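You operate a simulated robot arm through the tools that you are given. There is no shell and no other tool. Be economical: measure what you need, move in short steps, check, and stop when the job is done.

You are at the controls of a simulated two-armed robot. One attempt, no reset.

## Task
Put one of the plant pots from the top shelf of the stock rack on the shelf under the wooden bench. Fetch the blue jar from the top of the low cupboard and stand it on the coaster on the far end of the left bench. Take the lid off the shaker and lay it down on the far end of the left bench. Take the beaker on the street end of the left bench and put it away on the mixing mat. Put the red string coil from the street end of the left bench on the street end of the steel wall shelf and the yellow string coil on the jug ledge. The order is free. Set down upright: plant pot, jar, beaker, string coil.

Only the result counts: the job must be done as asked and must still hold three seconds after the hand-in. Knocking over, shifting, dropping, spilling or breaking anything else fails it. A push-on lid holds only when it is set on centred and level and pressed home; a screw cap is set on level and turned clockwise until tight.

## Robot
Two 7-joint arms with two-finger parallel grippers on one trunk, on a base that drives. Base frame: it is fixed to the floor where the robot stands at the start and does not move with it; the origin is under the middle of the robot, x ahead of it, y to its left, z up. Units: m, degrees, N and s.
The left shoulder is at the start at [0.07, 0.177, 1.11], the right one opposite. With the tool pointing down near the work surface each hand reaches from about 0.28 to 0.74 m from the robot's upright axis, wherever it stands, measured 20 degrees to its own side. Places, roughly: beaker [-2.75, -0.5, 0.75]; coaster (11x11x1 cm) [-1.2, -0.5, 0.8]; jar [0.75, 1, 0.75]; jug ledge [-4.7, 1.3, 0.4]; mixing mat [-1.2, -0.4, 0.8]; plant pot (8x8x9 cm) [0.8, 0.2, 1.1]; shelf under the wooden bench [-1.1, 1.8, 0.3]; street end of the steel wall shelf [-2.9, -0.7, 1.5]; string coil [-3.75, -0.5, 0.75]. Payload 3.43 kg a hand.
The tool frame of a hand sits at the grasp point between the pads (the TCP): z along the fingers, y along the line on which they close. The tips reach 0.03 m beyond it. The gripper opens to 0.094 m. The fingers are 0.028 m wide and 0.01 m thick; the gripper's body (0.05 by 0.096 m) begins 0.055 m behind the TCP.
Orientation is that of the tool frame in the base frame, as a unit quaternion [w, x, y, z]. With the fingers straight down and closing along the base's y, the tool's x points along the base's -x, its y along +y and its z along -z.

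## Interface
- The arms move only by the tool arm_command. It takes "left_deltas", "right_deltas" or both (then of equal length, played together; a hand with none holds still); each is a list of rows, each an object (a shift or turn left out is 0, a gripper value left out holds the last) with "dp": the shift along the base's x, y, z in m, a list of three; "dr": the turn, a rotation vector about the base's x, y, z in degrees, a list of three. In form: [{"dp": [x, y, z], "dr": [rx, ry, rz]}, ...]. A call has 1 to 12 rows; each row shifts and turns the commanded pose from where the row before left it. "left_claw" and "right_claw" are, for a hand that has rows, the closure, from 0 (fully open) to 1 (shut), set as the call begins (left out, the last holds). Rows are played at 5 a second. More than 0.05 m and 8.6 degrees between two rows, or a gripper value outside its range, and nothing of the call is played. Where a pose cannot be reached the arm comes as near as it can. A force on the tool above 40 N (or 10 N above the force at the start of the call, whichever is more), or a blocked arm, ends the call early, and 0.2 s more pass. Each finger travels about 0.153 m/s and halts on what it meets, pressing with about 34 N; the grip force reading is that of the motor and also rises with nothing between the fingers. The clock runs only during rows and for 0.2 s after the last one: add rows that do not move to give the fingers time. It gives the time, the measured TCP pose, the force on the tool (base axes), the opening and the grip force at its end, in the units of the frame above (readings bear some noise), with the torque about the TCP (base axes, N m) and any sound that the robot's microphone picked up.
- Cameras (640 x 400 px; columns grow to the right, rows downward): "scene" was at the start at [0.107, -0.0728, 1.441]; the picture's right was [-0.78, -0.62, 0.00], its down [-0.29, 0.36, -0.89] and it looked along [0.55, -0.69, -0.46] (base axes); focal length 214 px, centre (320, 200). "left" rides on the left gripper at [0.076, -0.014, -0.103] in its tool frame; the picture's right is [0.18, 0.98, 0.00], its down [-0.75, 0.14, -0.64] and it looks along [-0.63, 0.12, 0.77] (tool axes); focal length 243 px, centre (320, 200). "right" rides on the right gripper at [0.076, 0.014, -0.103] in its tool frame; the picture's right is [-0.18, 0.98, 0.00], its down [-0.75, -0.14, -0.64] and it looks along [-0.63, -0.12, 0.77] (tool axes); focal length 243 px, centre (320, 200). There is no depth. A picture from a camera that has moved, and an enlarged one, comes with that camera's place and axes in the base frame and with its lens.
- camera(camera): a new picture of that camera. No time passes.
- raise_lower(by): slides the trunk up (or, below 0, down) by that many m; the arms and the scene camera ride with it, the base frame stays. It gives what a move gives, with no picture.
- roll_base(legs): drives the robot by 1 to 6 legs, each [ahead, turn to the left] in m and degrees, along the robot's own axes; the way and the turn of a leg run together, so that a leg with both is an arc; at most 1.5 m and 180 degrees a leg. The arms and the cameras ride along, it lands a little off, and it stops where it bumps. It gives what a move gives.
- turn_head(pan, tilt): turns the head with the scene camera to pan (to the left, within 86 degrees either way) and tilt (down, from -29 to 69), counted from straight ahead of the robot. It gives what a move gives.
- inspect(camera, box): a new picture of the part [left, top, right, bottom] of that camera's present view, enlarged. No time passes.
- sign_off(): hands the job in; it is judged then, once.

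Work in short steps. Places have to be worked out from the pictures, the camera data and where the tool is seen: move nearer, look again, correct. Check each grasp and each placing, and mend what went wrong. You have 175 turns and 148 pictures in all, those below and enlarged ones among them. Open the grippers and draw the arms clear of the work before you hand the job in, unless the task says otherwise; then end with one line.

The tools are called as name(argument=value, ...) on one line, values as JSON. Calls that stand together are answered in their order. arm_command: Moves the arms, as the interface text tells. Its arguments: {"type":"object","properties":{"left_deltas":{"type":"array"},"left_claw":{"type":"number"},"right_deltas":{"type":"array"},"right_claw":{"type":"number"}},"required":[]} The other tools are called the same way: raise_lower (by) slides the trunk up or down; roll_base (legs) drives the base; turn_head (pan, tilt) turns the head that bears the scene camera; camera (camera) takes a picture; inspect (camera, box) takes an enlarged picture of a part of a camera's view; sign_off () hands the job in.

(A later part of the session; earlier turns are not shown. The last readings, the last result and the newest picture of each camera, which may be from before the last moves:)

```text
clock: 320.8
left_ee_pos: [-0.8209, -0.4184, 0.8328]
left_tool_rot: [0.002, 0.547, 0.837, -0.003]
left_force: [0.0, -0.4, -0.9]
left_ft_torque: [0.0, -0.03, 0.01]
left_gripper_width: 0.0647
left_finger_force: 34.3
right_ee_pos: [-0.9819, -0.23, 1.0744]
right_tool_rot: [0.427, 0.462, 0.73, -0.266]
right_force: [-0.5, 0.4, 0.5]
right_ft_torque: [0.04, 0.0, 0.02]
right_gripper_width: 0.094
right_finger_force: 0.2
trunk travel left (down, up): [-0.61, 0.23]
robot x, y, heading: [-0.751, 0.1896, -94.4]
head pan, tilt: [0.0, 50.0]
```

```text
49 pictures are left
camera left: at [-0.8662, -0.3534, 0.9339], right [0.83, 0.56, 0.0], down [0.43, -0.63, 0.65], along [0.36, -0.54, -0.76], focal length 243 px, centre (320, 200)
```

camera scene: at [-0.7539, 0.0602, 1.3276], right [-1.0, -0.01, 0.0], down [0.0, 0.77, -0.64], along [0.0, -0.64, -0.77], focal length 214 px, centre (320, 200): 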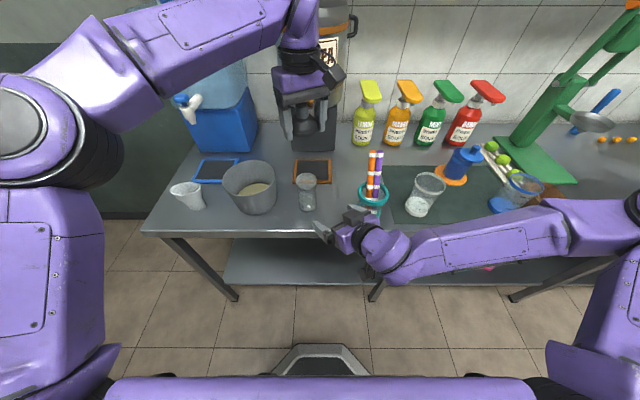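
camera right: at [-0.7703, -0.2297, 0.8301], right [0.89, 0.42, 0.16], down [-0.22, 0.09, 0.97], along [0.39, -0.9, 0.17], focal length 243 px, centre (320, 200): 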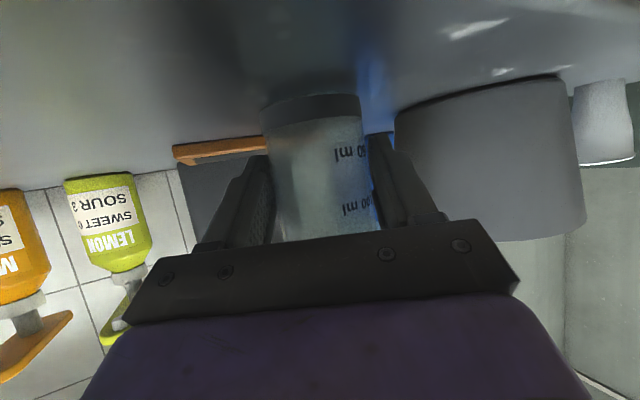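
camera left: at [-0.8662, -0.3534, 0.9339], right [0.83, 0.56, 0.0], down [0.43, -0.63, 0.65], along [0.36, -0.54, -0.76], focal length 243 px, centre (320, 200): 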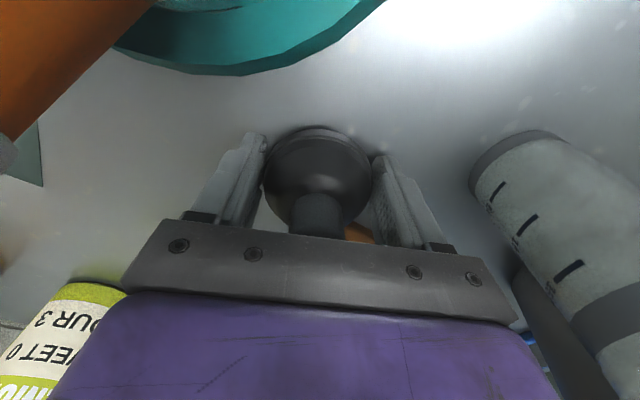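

The lid rim is level with the fingertips, a few mm above the bench. I lower 2 mm more and open partway.

arm_command(left_deltas=[{"dp": [0, 0, -0.002]}, {}])

arm_command(left_claw=0.1, left_deltas=[{}, {}, {"dp": [0, 0, 0.02]}, {"dp": [0, 0, 0.04]}, {"dp": [0, 0, 0.045]}, {"dp": [0, 0, 0.045]}, {"dp": [0, 0.01, 0.045]}, {"dp": [0, 0.02, 0.04]}])

inspect(camera="scene", box=[220, 100, 400, 240])

```text
clock: 321.4
left_ee_pos: [-0.8215, -0.4192, 0.8319]
left_tool_rot: [0.003, 0.547, 0.837, -0.002]
left_force: [0.2, -0.2, 0.0]
left_ft_torque: [-0.02, 0.01, -0.01]
left_gripper_width: 0.065
left_finger_force: 34.1
right_ee_pos: [-0.981, -0.2305, 1.0739]
right_tool_rot: [0.427, 0.463, 0.729, -0.267]
right_force: [0.3, 0.3, 0.5]
right_ft_torque: [-0.04, -0.03, 0.0]
right_gripper_width: 0.0942
right_finger_force: 0.0
trunk travel left (down, up): [-0.61, 0.23]
robot x, y, heading: [-0.7564, 0.1886, -94.5]
head pan, tilt: [0.0, 50.0]
```

```text
clock: 323.2
left_ee_pos: [-0.8205, -0.3882, 1.0674]
left_tool_rot: [0.002, 0.547, 0.837, -0.003]
left_force: [0.3, 0.8, 0.3]
left_ft_torque: [-0.01, 0.0, 0.0]
left_gripper_width: 0.0844
left_finger_force: 0.1
right_ee_pos: [-0.9808, -0.2285, 1.075]
right_tool_rot: [0.426, 0.463, 0.73, -0.268]
right_force: [0.1, 0.5, 0.1]
right_ft_torque: [0.0, -0.01, -0.04]
right_gripper_width: 0.0939
right_finger_force: 0.2
trunk travel left (down, up): [-0.61, 0.23]
robot x, y, heading: [-0.7567, 0.188, -94.4]
head pan, tilt: [0.0, 50.0]
```

```text
2.86 times, centred on (310, 170) of scene
camera zoom: at [-0.7643, 0.0617, 1.3277], right [-1.0, 0.08, 0.0], down [0.06, 0.76, -0.64], along [-0.05, -0.64, -0.77], focal length 613 px, centre (349, 286)
```

zoom: 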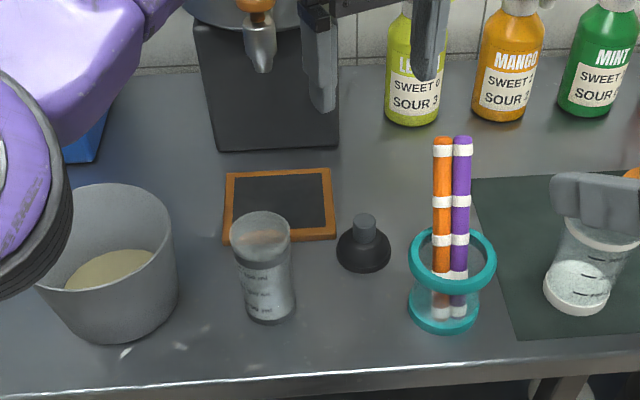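

Lid lies on the bench; shaker stands open. Now I fold the right hand to vertical, raise the trunk, and drive to the street end.

raise_lower(by=0.2)

arm_command(right_deltas=[{"dp": [0, 0, 0.01], "dr": [7.7, 3.75, 0]}, {"dp": [0, 0, 0.01], "dr": [7.7, 3.75, 0]}, {"dp": [0, 0, 0.01], "dr": [7.7, 3.75, 0]}, {"dp": [0, 0, 0.01], "dr": [7.7, 3.75, 0]}, {"dp": [0, 0, 0.01], "dr": [7.7, 3.75, 0]}, {"dp": [0, 0, 0.01], "dr": [7.7, 3.75, 0]}, {"dp": [0, 0, 0.01], "dr": [7.7, 3.75, 0]}, {"dr": [0, 0, -8]}, {"dr": [0, 0, -8]}, {"dr": [0, 0, -8]}, {"dr": [0, 0, -6]}], left_deltas=[{"dp": [0.01, 0.01, 0.01]}, {"dp": [0.01, 0.01, 0.01]}, {"dp": [0.01, 0.01, 0.01]}, {"dp": [0.01, 0.01, 0.01]}, {"dp": [0.01, 0.01, 0.01]}, {"dr": [0, 0, -7]}, {"dr": [0, 0, -7]}, {"dr": [0, 0, -7]}, {"dr": [0, 0, -7]}, {}, {}], left_claw=0)

roll_base(legs=[[-0.2, 0], [0, -85.5], [1.3, 0]])

turn_head(pan=30, tilt=30)

camera(camera="scene")

```text
clock: 325.3
left_ee_pos: [-0.8214, -0.3909, 1.2666]
left_tool_rot: [0.001, 0.547, 0.837, -0.002]
left_force: [0.7, 0.0, 0.2]
left_ft_torque: [-0.01, 0.0, 0.01]
left_gripper_width: 0.0847
left_finger_force: 0.1
right_ee_pos: [-0.9818, -0.2305, 1.2735]
right_tool_rot: [0.426, 0.463, 0.73, -0.267]
right_force: [0.6, 0.1, 0.1]
right_ft_torque: [-0.03, -0.01, 0.01]
right_gripper_width: 0.0941
right_finger_force: 0.1
trunk travel left (down, up): [-0.81, 0.03]
robot x, y, heading: [-0.7577, 0.1896, -94.7]
head pan, tilt: [0.0, 50.0]
```

```text
clock: 327.7
left_ee_pos: [-0.772, -0.3388, 1.3162]
left_tool_rot: [0.002, 0.69, 0.723, -0.003]
left_force: [-0.1, 0.6, 0.5]
left_ft_torque: [-0.01, 0.0, -0.03]
left_gripper_width: 0.0939
left_finger_force: 0.0
left hand out of reach, approached as far as the arm can: row 9
right_ee_pos: [-0.9817, -0.2303, 1.3437]
right_tool_rot: [0.001, 0.736, 0.677, -0.004]
right_force: [0.1, 0.1, 0.0]
right_ft_torque: [0.0, -0.04, 0.01]
right_gripper_width: 0.0938
right_finger_force: 0.0
trunk travel left (down, up): [-0.81, 0.03]
robot x, y, heading: [-0.7512, 0.1885, -94.6]
head pan, tilt: [0.0, 50.0]
```

```text
clock: 339.1
left_ee_pos: [-2.5684, 0.3758, 1.3161]
left_tool_rot: [-0.001, 0.998, 0.061, -0.004]
left_force: [0.0, 0.0, 0.4]
left_ft_torque: [-0.02, 0.0, 0.02]
left_gripper_width: 0.0941
left_finger_force: 0.2
right_ee_pos: [-2.476, 0.5917, 1.3433]
right_tool_rot: [-0.003, 1.0, -0.003, -0.005]
right_force: [-0.9, 0.1, -0.1]
right_ft_torque: [0.01, -0.01, -0.03]
right_gripper_width: 0.0942
right_finger_force: 0.0
trunk travel left (down, up): [-0.81, 0.03]
robot x, y, heading: [-2.041, 0.3944, 179.7]
head pan, tilt: [0.0, 50.0]
```

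```text
clock: 340.1
left_ee_pos: [-2.5691, 0.3743, 1.3167]
left_tool_rot: [-0.001, 0.998, 0.061, -0.003]
left_force: [0.1, -0.9, -0.2]
left_ft_torque: [0.01, 0.03, -0.01]
left_gripper_width: 0.0937
left_finger_force: 0.1
right_ee_pos: [-2.4767, 0.592, 1.3435]
right_tool_rot: [-0.003, 1.0, -0.002, -0.003]
right_force: [0.0, 0.3, -0.9]
right_ft_torque: [-0.02, 0.0, -0.01]
right_gripper_width: 0.094
right_finger_force: 0.1
trunk travel left (down, up): [-0.81, 0.03]
robot x, y, heading: [-2.0421, 0.3966, 179.6]
head pan, tilt: [30.0, 30.0]
```

```text
47 pictures are left
camera scene: at [-2.1716, 0.3515, 1.557], right [-0.49, 0.87, 0.0], down [0.44, 0.25, -0.87], along [-0.75, -0.43, -0.5], focal length 214 px, centre (320, 200)
```

scene: 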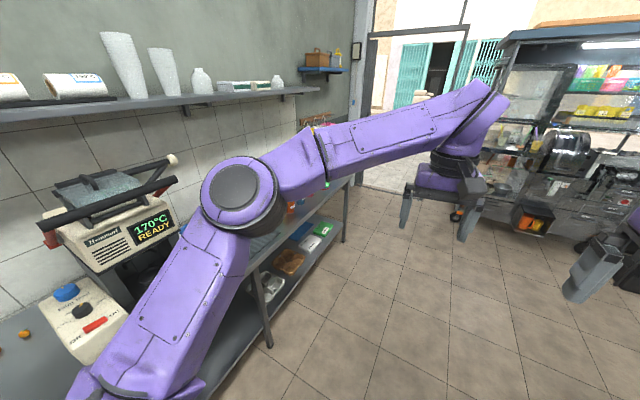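

The street end of the bench lies further along. I drive to x≈-3.0 and turn to face it.

roll_base(legs=[[1.0, 0], [0, 90]])

turn_head(pan=0, tilt=35)

camera(camera="scene")

inspect(camera="scene", box=[200, 120, 480, 290])

```text
clock: 349.0
left_ee_pos: [-3.0131, -0.1297, 1.3166]
left_tool_rot: [0.001, 0.663, 0.748, -0.002]
left_force: [-0.7, 1.1, -0.4]
left_ft_torque: [0.01, 0.0, 0.01]
left_gripper_width: 0.0939
left_finger_force: 0.0
right_ee_pos: [-3.2293, -0.0364, 1.3444]
right_tool_rot: [0.0, 0.709, 0.705, -0.005]
right_force: [-0.7, -0.5, -0.2]
right_ft_torque: [0.01, 0.0, 0.0]
right_gripper_width: 0.0941
right_finger_force: 0.1
trunk travel left (down, up): [-0.81, 0.03]
robot x, y, heading: [-3.0335, 0.4001, -90.4]
head pan, tilt: [30.0, 30.0]
```

```text
clock: 350.0
left_ee_pos: [-3.013, -0.1299, 1.317]
left_tool_rot: [0.001, 0.664, 0.748, -0.002]
left_force: [0.3, -0.9, -0.1]
left_ft_torque: [0.01, -0.01, -0.02]
left_gripper_width: 0.0938
left_finger_force: 0.0
right_ee_pos: [-3.2298, -0.0371, 1.3435]
right_tool_rot: [0.002, 0.709, 0.705, -0.006]
right_force: [0.0, 0.5, 0.0]
right_ft_torque: [0.01, -0.01, -0.03]
right_gripper_width: 0.0938
right_finger_force: 0.1
trunk travel left (down, up): [-0.81, 0.03]
robot x, y, heading: [-3.0337, 0.3968, -90.4]
head pan, tilt: [0.0, 35.0]
```

```text
46 pictures are left
camera scene: at [-3.0343, 0.258, 1.5493], right [-1.0, 0.01, 0.0], down [0.0, 0.57, -0.82], along [0.0, -0.82, -0.57], focal length 214 px, centre (320, 200)
```

scene: 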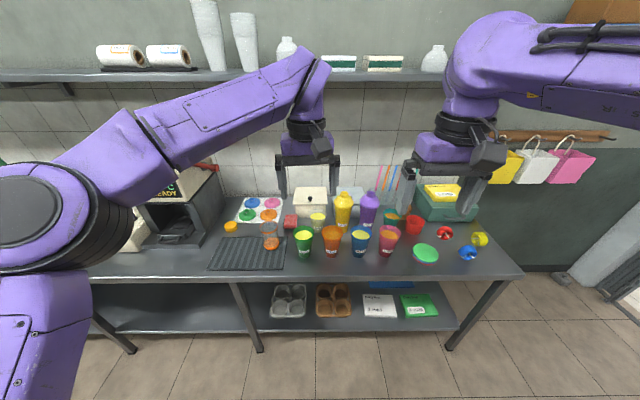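

```text
2.29 times, centred on (340, 205) of scene
camera zoom: at [-3.0343, 0.258, 1.5493], right [-1.0, 0.01, 0.0], down [0.0, 0.57, -0.82], along [0.0, -0.82, -0.57], focal length 490 px, centre (274, 189)
```

zoom: 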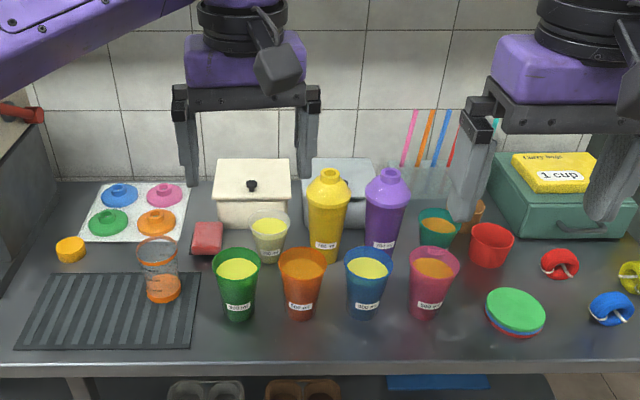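

I see the beaker (orange-based, on the ribbed mat at about (-2.806,-0.456)) and red, blue and yellow coils at the right end. I zoom in on the coils.

inspect(camera="scene", box=[420, 210, 500, 270])

inspect(camera="scene", box=[380, 40, 520, 110])

```text
6.67 times, centred on (460, 240) of scene
camera zoom: at [-3.0343, 0.258, 1.5493], right [-1.0, 0.01, 0.0], down [0.0, 0.57, -0.82], along [0.0, -0.82, -0.57], focal length 1430 px, centre (-613, -67)
```

zoom: 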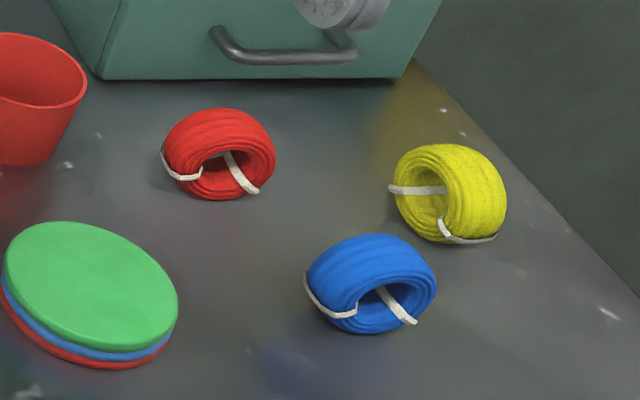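

```text
4.57 times, centred on (450, 75) of scene
camera zoom: at [-3.0343, 0.258, 1.5493], right [-1.0, 0.01, 0.0], down [0.0, 0.57, -0.82], along [0.0, -0.82, -0.57], focal length 980 px, centre (-274, 771)
```

zoom: 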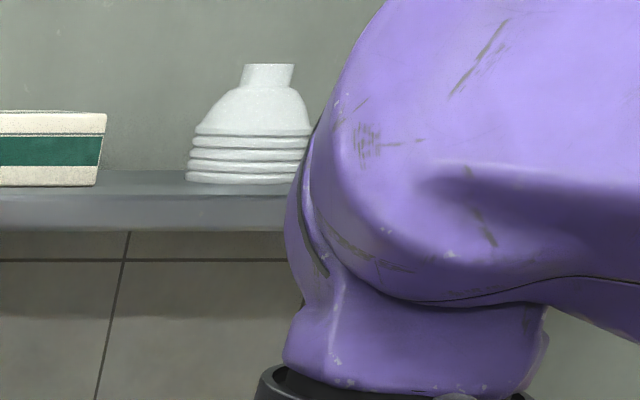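

The coils stand on edge. I move the base to about (-3.43, 0.13) so the right hand faces the red coil.

roll_base(legs=[[0, -90], [0.4, 0], [0, 90], [0.26, 0]])

turn_head(pan=-15, tilt=45)

camera(camera="scene")

camera(camera="right")

```text
clock: 361.6
left_ee_pos: [-3.3996, -0.3871, 1.3187]
left_tool_rot: [0.003, 0.657, 0.754, -0.003]
left_force: [0.7, -0.9, -0.3]
left_ft_torque: [0.01, 0.0, 0.01]
left_gripper_width: 0.0939
left_finger_force: 0.1
right_ee_pos: [-3.6186, -0.2972, 1.344]
right_tool_rot: [0.002, 0.704, 0.71, -0.006]
right_force: [0.1, 0.1, -0.1]
right_ft_torque: [-0.01, 0.01, 0.0]
right_gripper_width: 0.0943
right_finger_force: 0.1
trunk travel left (down, up): [-0.81, 0.03]
robot x, y, heading: [-3.4277, 0.1385, -89.4]
head pan, tilt: [0.0, 35.0]
```

```text
clock: 362.4
left_ee_pos: [-3.4006, -0.3883, 1.3169]
left_tool_rot: [0.002, 0.657, 0.754, -0.002]
left_force: [0.4, 0.4, 0.2]
left_ft_torque: [0.02, 0.01, 0.03]
left_gripper_width: 0.0942
left_finger_force: 0.0
right_ee_pos: [-3.619, -0.2992, 1.3444]
right_tool_rot: [0.001, 0.703, 0.711, -0.004]
right_force: [-0.4, 0.0, 1.0]
right_ft_torque: [0.0, 0.02, 0.0]
right_gripper_width: 0.0939
right_finger_force: 0.0
trunk travel left (down, up): [-0.81, 0.03]
robot x, y, heading: [-3.4319, 0.1392, -89.4]
head pan, tilt: [-15.0, 45.0]
```

```text
42 pictures are left
camera scene: at [-3.449, 0.007, 1.5344], right [-0.97, 0.25, 0.0], down [0.18, 0.69, -0.71], along [-0.18, -0.68, -0.71], focal length 214 px, centre (320, 200)
```

scene: 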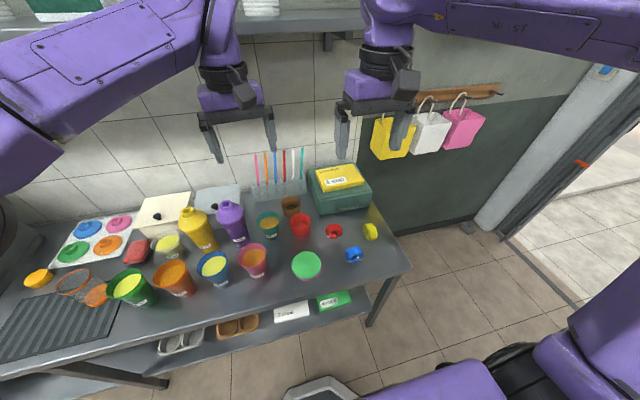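

```text
41 pictures are left
camera right: at [-3.6034, -0.2231, 1.4471], right [0.98, -0.17, 0.0], down [-0.13, -0.75, 0.65], along [-0.11, -0.64, -0.76], focal length 243 px, centre (320, 200)
```

right: 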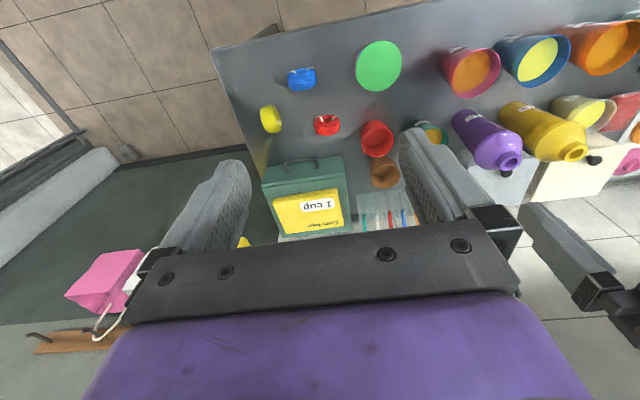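

inspect(camera="right", box=[240, 50, 420, 160])

inspect(camera="scene", box=[290, 200, 400, 280])

```text
3.56 times, centred on (330, 105) of right
camera zoom: at [-3.6034, -0.2231, 1.4471], right [0.98, -0.17, 0.0], down [-0.13, -0.75, 0.65], along [-0.11, -0.64, -0.76], focal length 863 px, centre (284, 538)
```

zoom: 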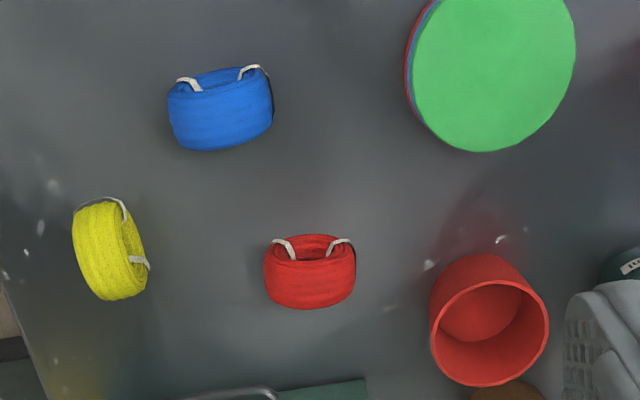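

```text
5.00 times, centred on (345, 240) of scene
camera zoom: at [-3.449, 0.007, 1.5344], right [-0.97, 0.25, 0.0], down [0.18, 0.69, -0.71], along [-0.18, -0.68, -0.71], focal length 1072 px, centre (195, 0)
```

zoom: 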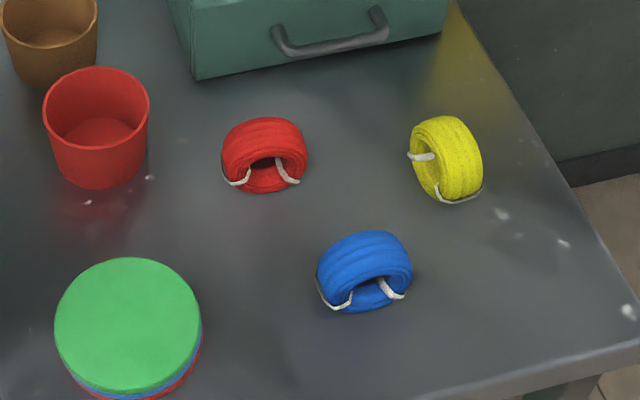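

The red and yellow coils are standing wheels (dia ≈0.067, thickness ≈0.037): red at (-3.633,-0.485) axis along y, yellow at (-3.769,-0.448) axis roughly along x. The bench's street end (x≈-3.86) has free floor beyond, so I go there, and look for the jug ledge.

roll_base(legs=[[-0.3, 0], [0, -90], [0.95, 0]])

turn_head(pan=-65, tilt=35)

camera(camera="scene")

turn_head(pan=0, tilt=45)

camera(camera="scene")

```text
clock: 372.4
left_ee_pos: [-4.8632, 0.4144, 1.3167]
left_tool_rot: [-0.001, 0.998, 0.062, -0.004]
left_force: [-0.2, 0.1, -0.1]
left_ft_torque: [0.01, 0.01, 0.03]
left_gripper_width: 0.0943
left_finger_force: 0.1
right_ee_pos: [-4.7681, 0.6275, 1.3436]
right_tool_rot: [-0.002, 1.0, -0.001, -0.002]
right_force: [6.1, -2.4, 0.6]
right_ft_torque: [0.1, 0.08, -0.28]
right_gripper_width: 0.0942
right_finger_force: 0.0
trunk travel left (down, up): [-0.81, 0.03]
robot x, y, heading: [-4.341, 0.4365, 179.8]
head pan, tilt: [-15.0, 45.0]
stopped in leg 3: the force on the tool passed its limit (the readings are from after the stop); the commanded pose is now the measured one
```

```text
clock: 373.6
left_ee_pos: [-4.864, 0.413, 1.3173]
left_tool_rot: [-0.001, 0.998, 0.063, -0.003]
left_force: [0.2, -0.4, -1.0]
left_ft_torque: [-0.01, -0.03, -0.01]
left_gripper_width: 0.0942
left_finger_force: 0.1
right_ee_pos: [-4.7682, 0.6273, 1.3439]
right_tool_rot: [-0.002, 1.0, -0.002, -0.001]
right_force: [6.7, -3.3, 1.5]
right_ft_torque: [0.2, 0.06, -0.35]
right_gripper_width: 0.0939
right_finger_force: 0.1
trunk travel left (down, up): [-0.81, 0.03]
robot x, y, heading: [-4.3404, 0.4379, 180.1]
head pan, tilt: [-65.0, 35.0]
```

```text
38 pictures are left
camera scene: at [-4.4234, 0.5151, 1.5495], right [0.91, 0.42, 0.0], down [0.24, -0.52, -0.82], along [-0.35, 0.74, -0.57], focal length 214 px, centre (320, 200)
```

scene: 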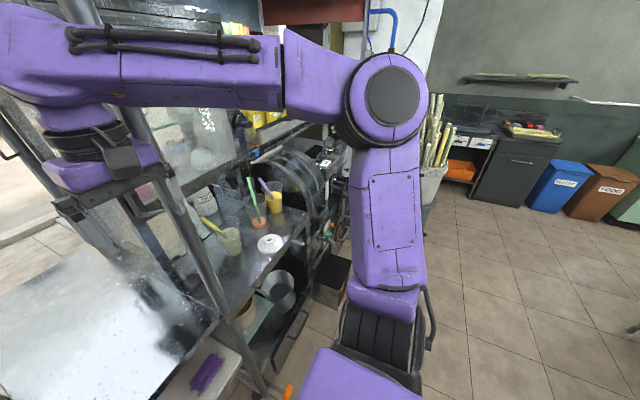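

```text
clock: 375.0
left_ee_pos: [-4.8633, 0.4131, 1.3169]
left_tool_rot: [0.0, 0.998, 0.062, -0.003]
left_force: [0.3, 0.0, 0.4]
left_ft_torque: [0.0, 0.01, -0.03]
left_gripper_width: 0.094
left_finger_force: 0.0
right_ee_pos: [-4.769, 0.628, 1.3448]
right_tool_rot: [-0.002, 1.0, -0.002, -0.001]
right_force: [7.0, -2.6, 0.6]
right_ft_torque: [0.19, 0.07, -0.36]
right_gripper_width: 0.094
right_finger_force: 0.0
trunk travel left (down, up): [-0.81, 0.03]
robot x, y, heading: [-4.3403, 0.4372, 180.4]
head pan, tilt: [0.0, 45.0]
```

```text
37 pictures are left
camera scene: at [-4.4676, 0.4355, 1.5347], right [0.0, 1.0, 0.0], down [0.71, 0.0, -0.71], along [-0.71, 0.0, -0.71], focal length 214 px, centre (320, 200)
```

scene: 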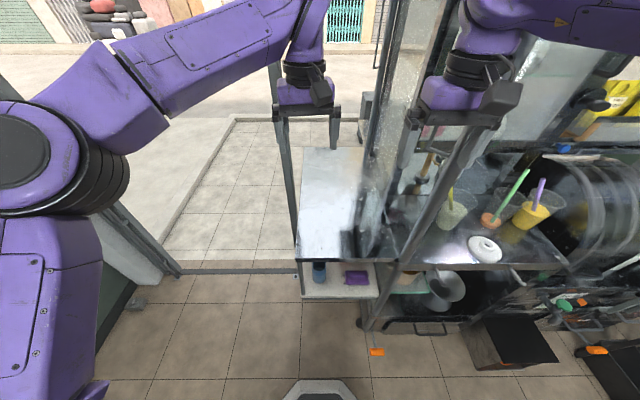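

The right hand brushed the cart's post; I back off at once and zoom in on the cart for the jug ledge.

roll_base(legs=[[-0.2, 0]])

turn_head(pan=-45, tilt=45)

camera(camera="scene")

```text
clock: 376.6
left_ee_pos: [-4.6676, 0.4142, 1.3145]
left_tool_rot: [0.0, 0.998, 0.062, -0.001]
left_force: [-1.1, 0.7, 0.3]
left_ft_torque: [0.02, -0.02, -0.03]
left_gripper_width: 0.094
left_finger_force: 0.2
right_ee_pos: [-4.5732, 0.6296, 1.3416]
right_tool_rot: [-0.001, 1.0, -0.003, 0.001]
right_force: [-0.9, -0.3, 0.3]
right_ft_torque: [0.01, -0.03, 0.03]
right_gripper_width: 0.0941
right_finger_force: 0.0
trunk travel left (down, up): [-0.81, 0.03]
robot x, y, heading: [-4.1351, 0.434, 179.8]
head pan, tilt: [0.0, 45.0]
```

```text
clock: 377.7
left_ee_pos: [-4.6654, 0.4156, 1.3154]
left_tool_rot: [-0.002, 0.998, 0.062, -0.003]
left_force: [-0.2, 0.1, -0.1]
left_ft_torque: [-0.02, 0.02, 0.0]
left_gripper_width: 0.0941
left_finger_force: 0.1
right_ee_pos: [-4.571, 0.6297, 1.3432]
right_tool_rot: [-0.001, 1.0, -0.003, 0.0]
right_force: [-1.2, -0.4, -0.3]
right_ft_torque: [0.0, 0.01, -0.01]
right_gripper_width: 0.0938
right_finger_force: 0.1
trunk travel left (down, up): [-0.81, 0.03]
robot x, y, heading: [-4.1357, 0.4375, 179.8]
head pan, tilt: [-45.0, 45.0]
```

```text
36 pictures are left
camera scene: at [-4.2458, 0.4937, 1.5344], right [0.71, 0.71, 0.0], down [0.5, -0.5, -0.71], along [-0.5, 0.5, -0.71], focal length 214 px, centre (320, 200)
```

scene: 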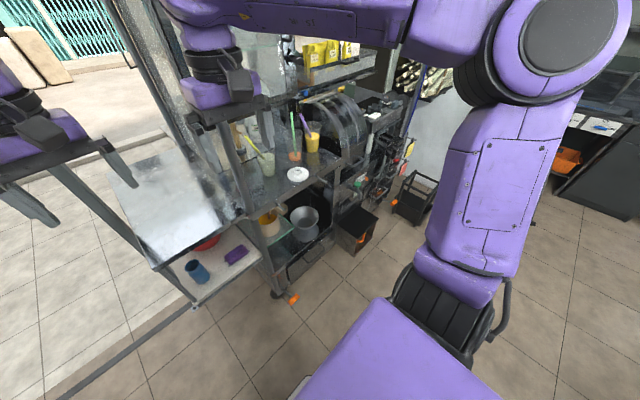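

I zoom in on the spot where the jug ledge (-4.7,1.3,0.4) should be.

inspect(camera="scene", box=[250, 130, 450, 300])

```text
2.35 times, centred on (350, 215) of scene
camera zoom: at [-4.2458, 0.4937, 1.5344], right [0.71, 0.71, 0.0], down [0.5, -0.5, -0.71], along [-0.5, 0.5, -0.71], focal length 505 px, centre (249, 165)
```

zoom: 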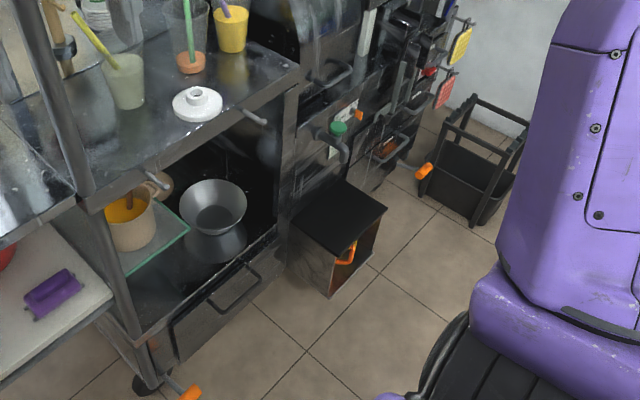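

The black-topped box under the tap is the jug ledge: top about x -4.82..-4.63, y 1.22..1.44. I now reverse to the bench's street end at about (-4.2,-0.15), heading -27°, to take both coils.

roll_base(legs=[[0, -96], [-0.58, 0], [0, -111]])

turn_head(pan=-15, tilt=30)

camera(camera="scene")

```text
clock: 389.7
left_ee_pos: [-3.7075, -0.3475, 1.3158]
left_tool_rot: [0.003, 0.164, 0.987, -0.001]
left_force: [0.2, 0.1, 0.2]
left_ft_torque: [0.01, 0.0, -0.02]
left_gripper_width: 0.0939
left_finger_force: 0.1
right_ee_pos: [-3.8868, -0.5, 1.3431]
right_tool_rot: [0.0, 0.227, 0.974, -0.002]
right_force: [0.6, 0.3, -0.9]
right_ft_torque: [0.01, 0.03, 0.0]
right_gripper_width: 0.0938
right_finger_force: 0.1
trunk travel left (down, up): [-0.81, 0.03]
robot x, y, heading: [-4.1902, -0.1386, -26.0]
head pan, tilt: [-45.0, 45.0]
```

```text
clock: 390.6
left_ee_pos: [-3.7084, -0.347, 1.3161]
left_tool_rot: [0.003, 0.164, 0.987, -0.001]
left_force: [1.0, 0.1, -0.4]
left_ft_torque: [-0.02, -0.01, 0.01]
left_gripper_width: 0.0939
left_finger_force: 0.0
right_ee_pos: [-3.8877, -0.499, 1.3442]
right_tool_rot: [0.0, 0.227, 0.974, -0.001]
right_force: [-0.8, -1.1, 0.5]
right_ft_torque: [0.0, 0.01, -0.02]
right_gripper_width: 0.0941
right_finger_force: 0.2
trunk travel left (down, up): [-0.81, 0.03]
robot x, y, heading: [-4.1888, -0.1372, -26.2]
head pan, tilt: [-15.0, 30.0]
```

```text
34 pictures are left
camera scene: at [-4.0789, -0.2207, 1.557], right [-0.66, -0.75, 0.0], down [-0.38, 0.33, -0.87], along [0.65, -0.57, -0.5], focal length 214 px, centre (320, 200)
```

scene: 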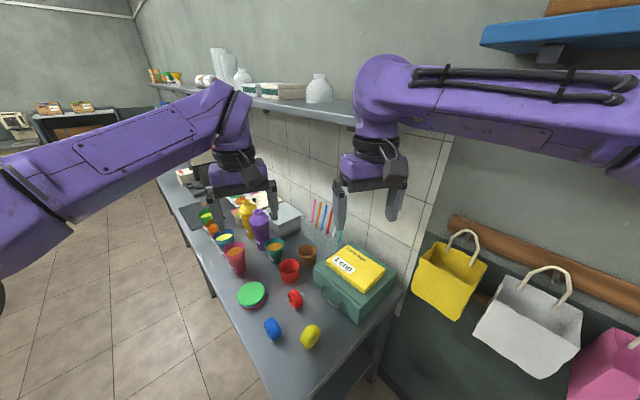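

Now I have a clear view: shelf top z≈1.485, front edge y≈-0.60, free end x≈-3.6..-3.76. First, the left hand takes the yellow coil: I lower the trunk and move it over the coil at azimuth -72°.

raise_lower(by=-0.2)

arm_command(left_deltas=[{"dp": [-0.009, -0.014, -0.01], "dr": [0, 0, -7.6]}, {"dp": [-0.009, -0.014, -0.01], "dr": [0, 0, -7.6]}, {"dp": [-0.009, -0.014, -0.02], "dr": [0, 0, -7.6]}, {"dp": [-0.009, -0.014, -0.02], "dr": [0, 0, -7.6]}, {"dp": [-0.009, -0.014, -0.02], "dr": [0, 0, -7.6]}, {"dp": [-0.009, -0.014, -0.02], "dr": [0, 0, -7.6]}, {"dp": [-0.008, -0.017, -0.02], "dr": [0, 0, -7.6]}])

camera(camera="left")

```text
clock: 392.8
left_ee_pos: [-3.7081, -0.3479, 1.1158]
left_tool_rot: [0.004, 0.163, 0.987, -0.001]
left_force: [0.1, -0.4, 0.4]
left_ft_torque: [0.0, -0.02, 0.0]
left_gripper_width: 0.0941
left_finger_force: 0.0
right_ee_pos: [-3.8871, -0.4998, 1.1433]
right_tool_rot: [0.0, 0.226, 0.974, -0.002]
right_force: [1.4, -0.3, 0.8]
right_ft_torque: [0.01, -0.01, 0.01]
right_gripper_width: 0.0943
right_finger_force: 0.1
trunk travel left (down, up): [-0.61, 0.23]
robot x, y, heading: [-4.1906, -0.137, -26.1]
head pan, tilt: [-15.0, 30.0]
```

```text
clock: 394.4
left_ee_pos: [-3.7291, -0.3452, 1.0552]
left_tool_rot: [0.002, 0.309, 0.951, 0.0]
left_force: [0.3, -0.4, -0.3]
left_ft_torque: [-0.01, 0.01, 0.02]
left_gripper_width: 0.0938
left_finger_force: 0.0
left hand out of reach, approached as far as the arm can: row 1, 2, 3, 4, 5, 7
right_ee_pos: [-3.8871, -0.5002, 1.1427]
right_tool_rot: [0.0, 0.226, 0.974, -0.002]
right_force: [-0.7, 0.8, 0.3]
right_ft_torque: [0.03, -0.05, -0.01]
right_gripper_width: 0.0937
right_finger_force: 0.0
trunk travel left (down, up): [-0.61, 0.23]
robot x, y, heading: [-4.1906, -0.1396, -26.0]
head pan, tilt: [-15.0, 30.0]
```

```text
33 pictures are left
camera left: at [-3.799, -0.311, 1.155], right [0.43, 0.9, 0.0], down [0.69, -0.33, 0.64], along [0.58, -0.27, -0.76], focal length 243 px, centre (320, 200)
```

left: 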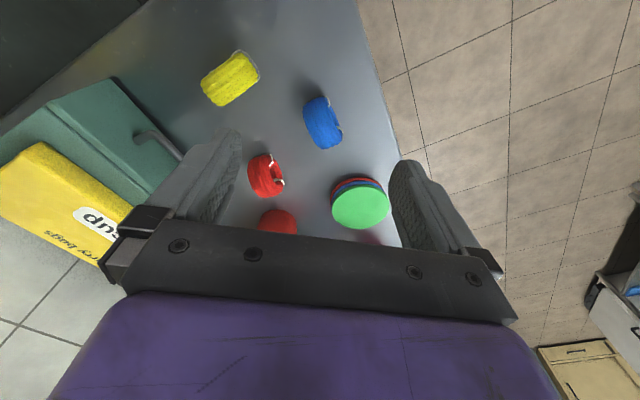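

The left arm is at its cross-body limit here, so I use the right hand for the yellow coil instead; I move the left hand clear and bring the right over the coil at azimuth ~10°.

arm_command(left_deltas=[{"dp": [0, 0.03, 0.03]}, {"dp": [0, 0.035, 0.03]}, {"dp": [0, 0.035, 0.03]}, {"dp": [0, 0.035, 0.03]}, {"dp": [0, 0.035, 0]}, {"dp": [0, 0.035, 0]}, {}, {}, {}, {}], right_deltas=[{}, {}, {}, {"dr": [0, 0, 7.2]}, {"dp": [0.02, 0.009, -0.02], "dr": [0, 0, 7.2]}, {"dp": [0.02, 0.009, -0.02], "dr": [0, 0, 7.2]}, {"dp": [0.02, 0.009, -0.02], "dr": [0, 0, 7.2]}, {"dp": [0.02, 0.01, -0.03], "dr": [0, 0, 7.2]}, {"dp": [0.018, 0.01, -0.035]}, {"dp": [0.017, 0.01, -0.035]}])

camera(camera="right")

```text
clock: 396.6
left_ee_pos: [-3.7255, -0.269, 1.0624]
left_tool_rot: [0.001, 0.308, 0.951, 0.002]
left_force: [0.4, -0.3, -0.4]
left_ft_torque: [-0.01, 0.01, 0.02]
left_gripper_width: 0.0942
left_finger_force: 0.1
left hand out of reach, approached as far as the arm can: row 1, 2, 3, 4
right_ee_pos: [-3.7709, -0.4433, 0.9833]
right_tool_rot: [0.0, -0.085, 0.996, 0.001]
right_force: [-0.1, -0.2, -0.2]
right_ft_torque: [-0.01, 0.03, 0.0]
right_gripper_width: 0.0943
right_finger_force: 0.0
trunk travel left (down, up): [-0.61, 0.23]
robot x, y, heading: [-4.1949, -0.1377, -26.3]
head pan, tilt: [-15.0, 30.0]
```

```text
32 pictures are left
camera right: at [-3.847, -0.4423, 1.0862], right [0.01, 1.0, 0.0], down [0.77, -0.01, 0.64], along [0.64, -0.01, -0.77], focal length 243 px, centre (320, 200)
```

right: 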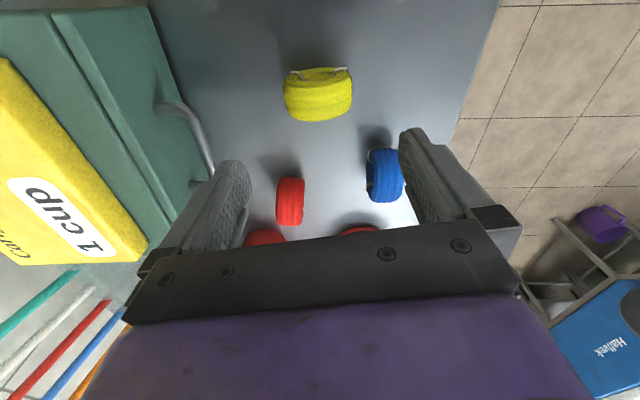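

Yellow coil is centred under the hand, its diameter along the closing line. I descend and grip.

arm_command(right_deltas=[{"dp": [-0.003, -0.001, -0.04]}, {"dp": [0, 0, -0.04]}, {"dp": [0, 0, -0.04]}, {"dp": [0, 0, -0.026]}, {}])

arm_command(right_claw=1, right_deltas=[{}, {}, {}, {}, {}])

arm_command(right_deltas=[{"dp": [0, 0, 0.02]}, {"dp": [0, 0, 0.03]}, {"dp": [0, 0, 0.04]}, {"dp": [0, 0, 0.04]}, {"dp": [0, 0, 0.04]}, {"dp": [-0.01, 0, 0.04]}])

camera(camera="right")

```text
clock: 397.8
left_ee_pos: [-3.7265, -0.268, 1.0628]
left_tool_rot: [0.002, 0.308, 0.951, 0.001]
left_force: [0.2, 0.6, -0.7]
left_ft_torque: [-0.03, -0.05, 0.02]
left_gripper_width: 0.0939
left_finger_force: 0.0
right_ee_pos: [-3.7759, -0.4442, 0.8362]
right_tool_rot: [0.001, -0.086, 0.996, -0.002]
right_force: [0.2, -0.1, -0.5]
right_ft_torque: [0.04, -0.02, 0.01]
right_gripper_width: 0.0941
right_finger_force: 0.1
trunk travel left (down, up): [-0.61, 0.23]
robot x, y, heading: [-4.192, -0.1391, -26.2]
head pan, tilt: [-15.0, 30.0]
```

```text
clock: 399.0
left_ee_pos: [-3.7266, -0.2672, 1.0634]
left_tool_rot: [0.002, 0.309, 0.951, 0.001]
left_force: [0.5, -0.1, -0.7]
left_ft_torque: [0.02, 0.0, 0.01]
left_gripper_width: 0.0943
left_finger_force: 0.1
right_ee_pos: [-3.7759, -0.4438, 0.836]
right_tool_rot: [0.002, -0.085, 0.996, -0.002]
right_force: [1.0, -0.9, 0.7]
right_ft_torque: [-0.02, 0.0, -0.01]
right_gripper_width: 0.0711
right_finger_force: 34.8
trunk travel left (down, up): [-0.61, 0.23]
robot x, y, heading: [-4.1936, -0.1366, -26.1]
head pan, tilt: [-15.0, 30.0]
```

```text
clock: 400.4
left_ee_pos: [-3.7281, -0.2686, 1.0639]
left_tool_rot: [0.002, 0.308, 0.951, 0.002]
left_force: [-0.5, 0.4, 0.7]
left_ft_torque: [-0.02, -0.03, -0.02]
left_gripper_width: 0.0939
left_finger_force: 0.1
right_ee_pos: [-3.7877, -0.4432, 1.0488]
right_tool_rot: [0.001, -0.085, 0.996, -0.002]
right_force: [-1.1, 0.1, -0.4]
right_ft_torque: [0.02, 0.01, 0.02]
right_gripper_width: 0.0706
right_finger_force: 34.0
trunk travel left (down, up): [-0.61, 0.23]
robot x, y, heading: [-4.1928, -0.1373, -26.0]
head pan, tilt: [-15.0, 30.0]
```

```text
31 pictures are left
camera right: at [-3.8641, -0.4428, 1.1522], right [0.01, 1.0, 0.0], down [0.77, -0.01, 0.64], along [0.64, -0.01, -0.77], focal length 243 px, centre (320, 200)
```

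right: 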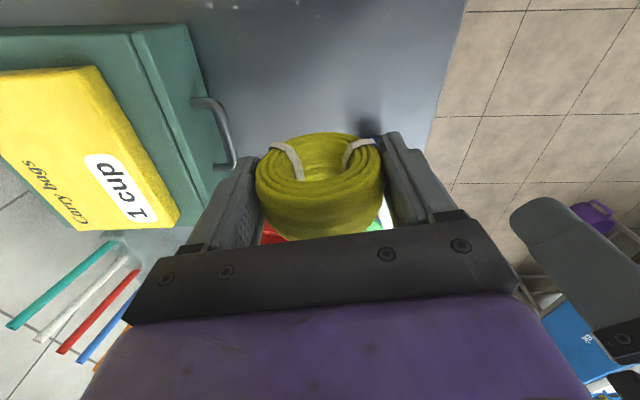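

The yellow coil is held upright. I drive to the jug ledge: target stance (-4.0,1.2) heading 180°.

roll_base(legs=[[0, 107.8], [1.35, 0], [0, 98.2]])

raise_lower(by=-0.35)

turn_head(pan=-10, tilt=35)

camera(camera="scene")

camera(camera="right")

```text
clock: 415.7
left_ee_pos: [-4.4366, 1.1058, 1.0631]
left_tool_rot: [0.002, 0.995, -0.096, -0.001]
left_force: [-0.1, -0.4, 0.4]
left_ft_torque: [-0.02, 0.02, 0.01]
left_gripper_width: 0.0938
left_finger_force: 0.0
right_ee_pos: [-4.4566, 1.2914, 1.0484]
right_tool_rot: [-0.001, 0.955, 0.297, -0.002]
right_force: [0.3, -0.1, -1.1]
right_ft_torque: [0.0, -0.02, -0.01]
right_gripper_width: 0.0677
right_finger_force: 33.8
trunk travel left (down, up): [-0.61, 0.23]
robot x, y, heading: [-3.9567, 1.1819, 179.0]
head pan, tilt: [-15.0, 30.0]
```

```text
clock: 419.1
left_ee_pos: [-4.4355, 1.1071, 0.7131]
left_tool_rot: [0.001, 0.995, -0.096, -0.002]
left_force: [0.9, -0.2, -0.9]
left_ft_torque: [0.0, -0.02, 0.02]
left_gripper_width: 0.0939
left_finger_force: 0.1
right_ee_pos: [-4.4562, 1.2906, 0.6971]
right_tool_rot: [0.0, 0.955, 0.298, -0.001]
right_force: [0.5, -0.1, -0.5]
right_ft_torque: [-0.02, 0.01, 0.03]
right_gripper_width: 0.0678
right_finger_force: 34.1
trunk travel left (down, up): [-0.26, 0.58]
robot x, y, heading: [-3.9618, 1.1857, 178.7]
head pan, tilt: [-15.0, 30.0]
```

```text
clock: 419.8
left_ee_pos: [-4.4363, 1.1061, 0.7124]
left_tool_rot: [0.001, 0.995, -0.096, -0.001]
left_force: [-0.1, -0.8, -0.1]
left_ft_torque: [-0.01, -0.01, -0.01]
left_gripper_width: 0.0938
left_finger_force: 0.1
right_ee_pos: [-4.4567, 1.2909, 0.6979]
right_tool_rot: [-0.001, 0.954, 0.298, -0.002]
right_force: [-0.1, -0.4, -1.2]
right_ft_torque: [-0.04, 0.0, -0.01]
right_gripper_width: 0.0676
right_finger_force: 33.9
trunk travel left (down, up): [-0.26, 0.58]
robot x, y, heading: [-3.9605, 1.1859, 178.5]
head pan, tilt: [-10.0, 35.0]
```

```text
30 pictures are left
camera scene: at [-4.0955, 1.2017, 0.9993], right [0.19, 0.98, 0.0], down [0.56, -0.11, -0.82], along [-0.8, 0.16, -0.57], focal length 214 px, centre (320, 200)
```

scene: 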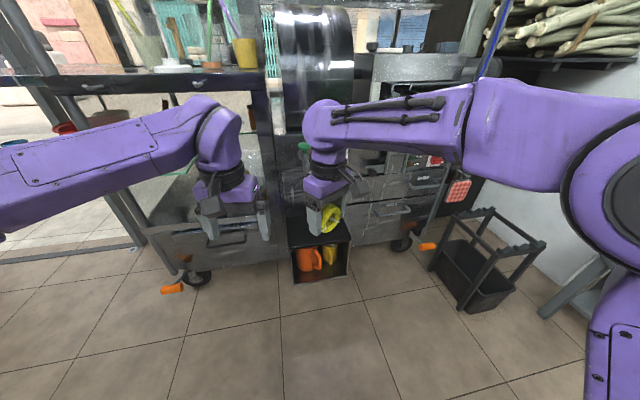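

```text
29 pictures are left
camera right: at [-4.3846, 1.322, 0.8013], right [0.41, -0.91, 0.0], down [-0.7, -0.31, 0.64], along [-0.59, -0.26, -0.77], focal length 243 px, centre (320, 200)
```

right: 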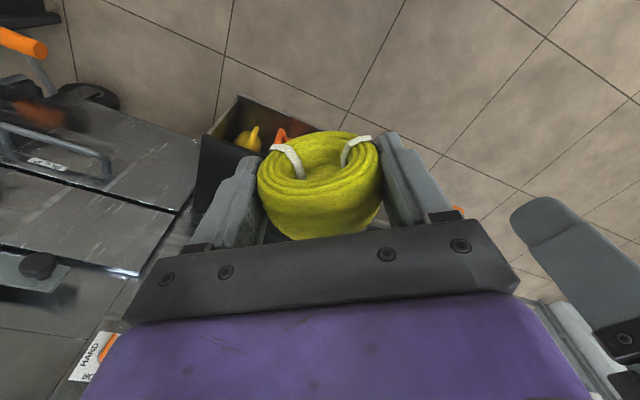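

Ledge top is at z≈0.40–0.42 right below/ahead of the hand. I drive 0.12 m closer and extend over it.

roll_base(legs=[[0.12, 0]])

arm_command(right_deltas=[{"dp": [-0.03, 0.002, -0.03]}, {"dp": [-0.03, 0.002, -0.03]}, {"dp": [-0.03, 0.002, -0.03]}, {"dp": [-0.03, 0.002, -0.03]}, {"dp": [0, 0.002, -0.045]}, {"dp": [0, 0, -0.04]}, {}])

inspect(camera="scene", box=[230, 120, 430, 300])

camera(camera="right")

```text
clock: 421.1
left_ee_pos: [-4.5567, 1.1089, 0.7121]
left_tool_rot: [0.002, 0.995, -0.096, -0.001]
left_force: [0.8, -0.2, 0.3]
left_ft_torque: [0.0, -0.01, 0.01]
left_gripper_width: 0.094
left_finger_force: 0.0
right_ee_pos: [-4.5766, 1.2933, 0.6974]
right_tool_rot: [-0.001, 0.955, 0.298, 0.0]
right_force: [0.0, 0.4, -0.7]
right_ft_torque: [0.02, 0.0, -0.03]
right_gripper_width: 0.0676
right_finger_force: 33.9
trunk travel left (down, up): [-0.26, 0.58]
robot x, y, heading: [-4.0808, 1.1871, 179.0]
head pan, tilt: [-10.0, 35.0]
```

```text
clock: 421.8
left_ee_pos: [-4.5558, 1.1089, 0.7117]
left_tool_rot: [0.002, 0.995, -0.095, 0.0]
left_force: [-0.1, -1.0, -1.2]
left_ft_torque: [0.0, -0.05, 0.02]
left_gripper_width: 0.0941
left_finger_force: 0.0
right_ee_pos: [-4.6468, 1.3007, 0.6271]
right_tool_rot: [-0.002, 0.953, 0.302, 0.003]
right_force: [14.7, 2.1, 4.1]
right_ft_torque: [-0.22, 1.12, 0.1]
right_gripper_width: 0.0679
right_finger_force: 33.9
trunk travel left (down, up): [-0.26, 0.58]
robot x, y, heading: [-4.0805, 1.1874, 178.6]
head pan, tilt: [-10.0, 35.0]
stopped in row 3 (right hand): the force on the tool passed its limit (the readings are from after the stop); the commanded pose is now the measured one
```

```text
2.22 times, centred on (330, 210) of scene
camera zoom: at [-4.2137, 1.2044, 0.9997], right [0.2, 0.98, 0.0], down [0.56, -0.11, -0.82], along [-0.8, 0.16, -0.57], focal length 477 px, centre (298, 178)
```

zoom: 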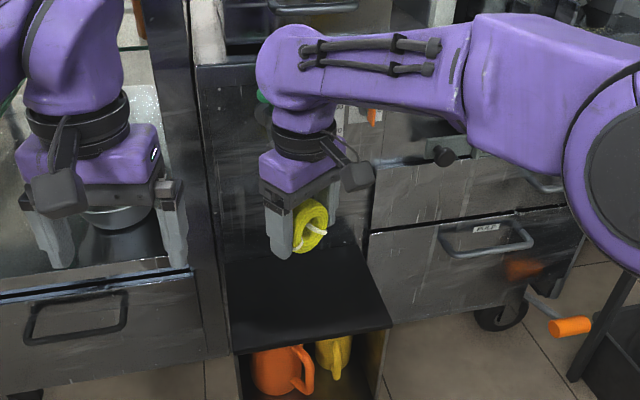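

```text
27 pictures are left
camera right: at [-4.5765, 1.3304, 0.7305], right [0.42, -0.91, 0.0], down [-0.7, -0.32, 0.64], along [-0.58, -0.26, -0.77], focal length 243 px, centre (320, 200)
```

right: 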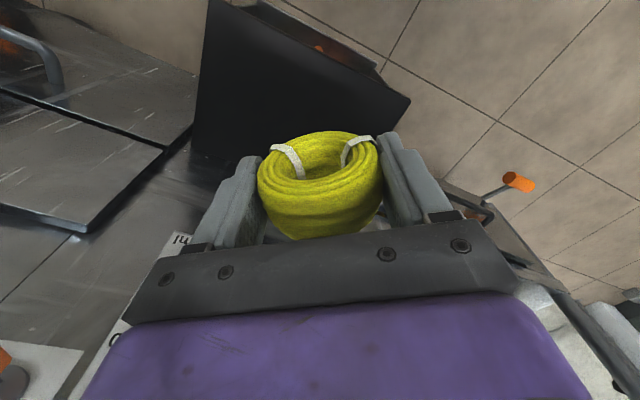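

The wrist met the tap (around (-4.70,1.28,0.65)). I back off, shift to y≈1.39 beside the tap, and come down there.

arm_command(right_deltas=[{"dp": [0.04, 0, 0]}, {"dp": [0.02, 0.03, 0]}, {"dp": [0, 0.04, 0]}, {"dp": [0, 0.022, -0.03]}, {"dp": [0, 0, -0.04]}, {"dp": [0, 0, -0.04]}, {}])

arm_command(right_deltas=[{"dp": [-0.03, 0, 0]}, {"dp": [-0.03, 0, 0]}, {"dp": [-0.03, 0, 0]}, {}])

inspect(camera="scene", box=[230, 120, 430, 300])

```text
clock: 423.4
left_ee_pos: [-4.5562, 1.1103, 0.7121]
left_tool_rot: [0.002, 0.995, -0.097, 0.0]
left_force: [-0.2, -1.0, -0.2]
left_ft_torque: [0.0, -0.02, -0.03]
left_gripper_width: 0.0938
left_finger_force: 0.0
right_ee_pos: [-4.5875, 1.391, 0.5139]
right_tool_rot: [-0.002, 0.953, 0.303, 0.002]
right_force: [-0.6, -0.2, -0.5]
right_ft_torque: [0.02, 0.02, 0.0]
right_gripper_width: 0.0675
right_finger_force: 34.1
trunk travel left (down, up): [-0.26, 0.58]
robot x, y, heading: [-4.0767, 1.1862, 178.8]
head pan, tilt: [-10.0, 35.0]
```

```text
clock: 424.4
left_ee_pos: [-4.5565, 1.1087, 0.7119]
left_tool_rot: [0.002, 0.995, -0.096, 0.0]
left_force: [-0.3, 0.3, -0.1]
left_ft_torque: [0.02, -0.03, 0.06]
left_gripper_width: 0.0942
left_finger_force: 0.0
right_ee_pos: [-4.6785, 1.3911, 0.515]
right_tool_rot: [-0.002, 0.953, 0.302, 0.003]
right_force: [0.5, -0.4, -1.1]
right_ft_torque: [-0.01, 0.03, 0.0]
right_gripper_width: 0.0676
right_finger_force: 33.9
trunk travel left (down, up): [-0.26, 0.58]
robot x, y, heading: [-4.0816, 1.1869, 178.9]
head pan, tilt: [-10.0, 35.0]
```

```text
2.22 times, centred on (330, 210) of scene
camera zoom: at [-4.2157, 1.2043, 0.9993], right [0.19, 0.98, 0.0], down [0.56, -0.11, -0.82], along [-0.8, 0.16, -0.57], focal length 477 px, centre (298, 178)
```

zoom: 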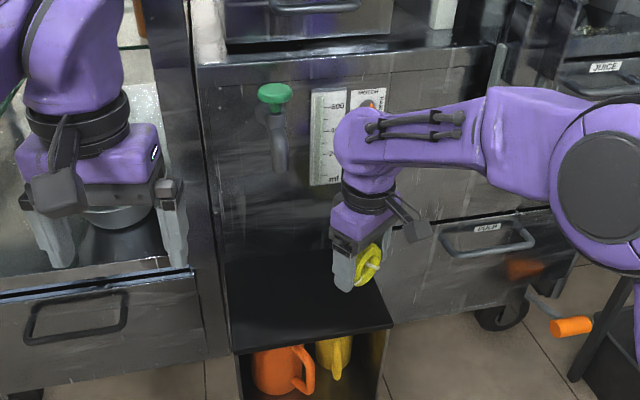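

Clear of the tap and over the ledge. I shift 1 cm inward and lower to contact.

arm_command(right_deltas=[{"dp": [-0.005, -0.012, -0.025]}, {"dp": [0, 0, -0.025]}, {"dp": [0, 0, -0.008]}, {}])

arm_command(right_deltas=[{"dp": [0, 0, -0.004]}, {"dp": [0, 0, -0.004]}, {"dp": [0, 0, -0.003]}, {}])

inspect(camera="scene", box=[300, 190, 420, 290])

```text
clock: 425.0
left_ee_pos: [-4.5562, 1.1091, 0.7135]
left_tool_rot: [0.002, 0.995, -0.096, -0.001]
left_force: [-0.1, -0.5, 0.0]
left_ft_torque: [-0.04, -0.02, -0.01]
left_gripper_width: 0.0941
left_finger_force: 0.0
right_ee_pos: [-4.6873, 1.3788, 0.4798]
right_tool_rot: [-0.004, 0.953, 0.304, -0.005]
right_force: [5.6, 0.0, 21.7]
right_ft_torque: [0.03, -0.57, 0.01]
right_gripper_width: 0.0678
right_finger_force: 34.2
trunk travel left (down, up): [-0.26, 0.58]
robot x, y, heading: [-4.0792, 1.1868, 178.8]
head pan, tilt: [-10.0, 35.0]
stopped in row 3 (right hand): the force on the tool passed its limit (the readings are from after the stop); the commanded pose is now the measured one
```

```text
clock: 425.4
left_ee_pos: [-4.5563, 1.1086, 0.713]
left_tool_rot: [0.001, 0.995, -0.097, -0.002]
left_force: [0.1, 0.3, -0.4]
left_ft_torque: [0.0, 0.02, 0.01]
left_gripper_width: 0.094
left_finger_force: 0.0
right_ee_pos: [-4.6888, 1.3789, 0.4803]
right_tool_rot: [-0.006, 0.953, 0.303, -0.01]
right_force: [4.1, -1.2, 21.1]
right_ft_torque: [-0.06, -0.54, -0.01]
right_gripper_width: 0.0677
right_finger_force: 34.1
trunk travel left (down, up): [-0.26, 0.58]
robot x, y, heading: [-4.0791, 1.1902, 178.9]
head pan, tilt: [-10.0, 35.0]
stopped in row 2 (right hand): the force on the tool passed its limit (the readings are from after the stop); the commanded pose is now the measured one
```

```text
4.00 times, centred on (360, 240) of scene
camera zoom: at [-4.2126, 1.2035, 0.9998], right [0.2, 0.98, 0.0], down [0.56, -0.11, -0.82], along [-0.81, 0.16, -0.57], focal length 858 px, centre (160, 40)
```

zoom: 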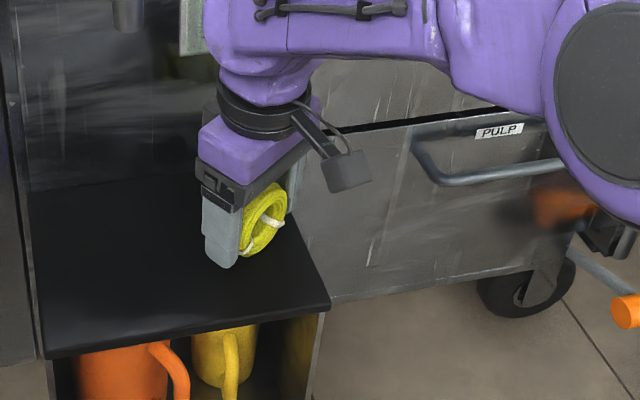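

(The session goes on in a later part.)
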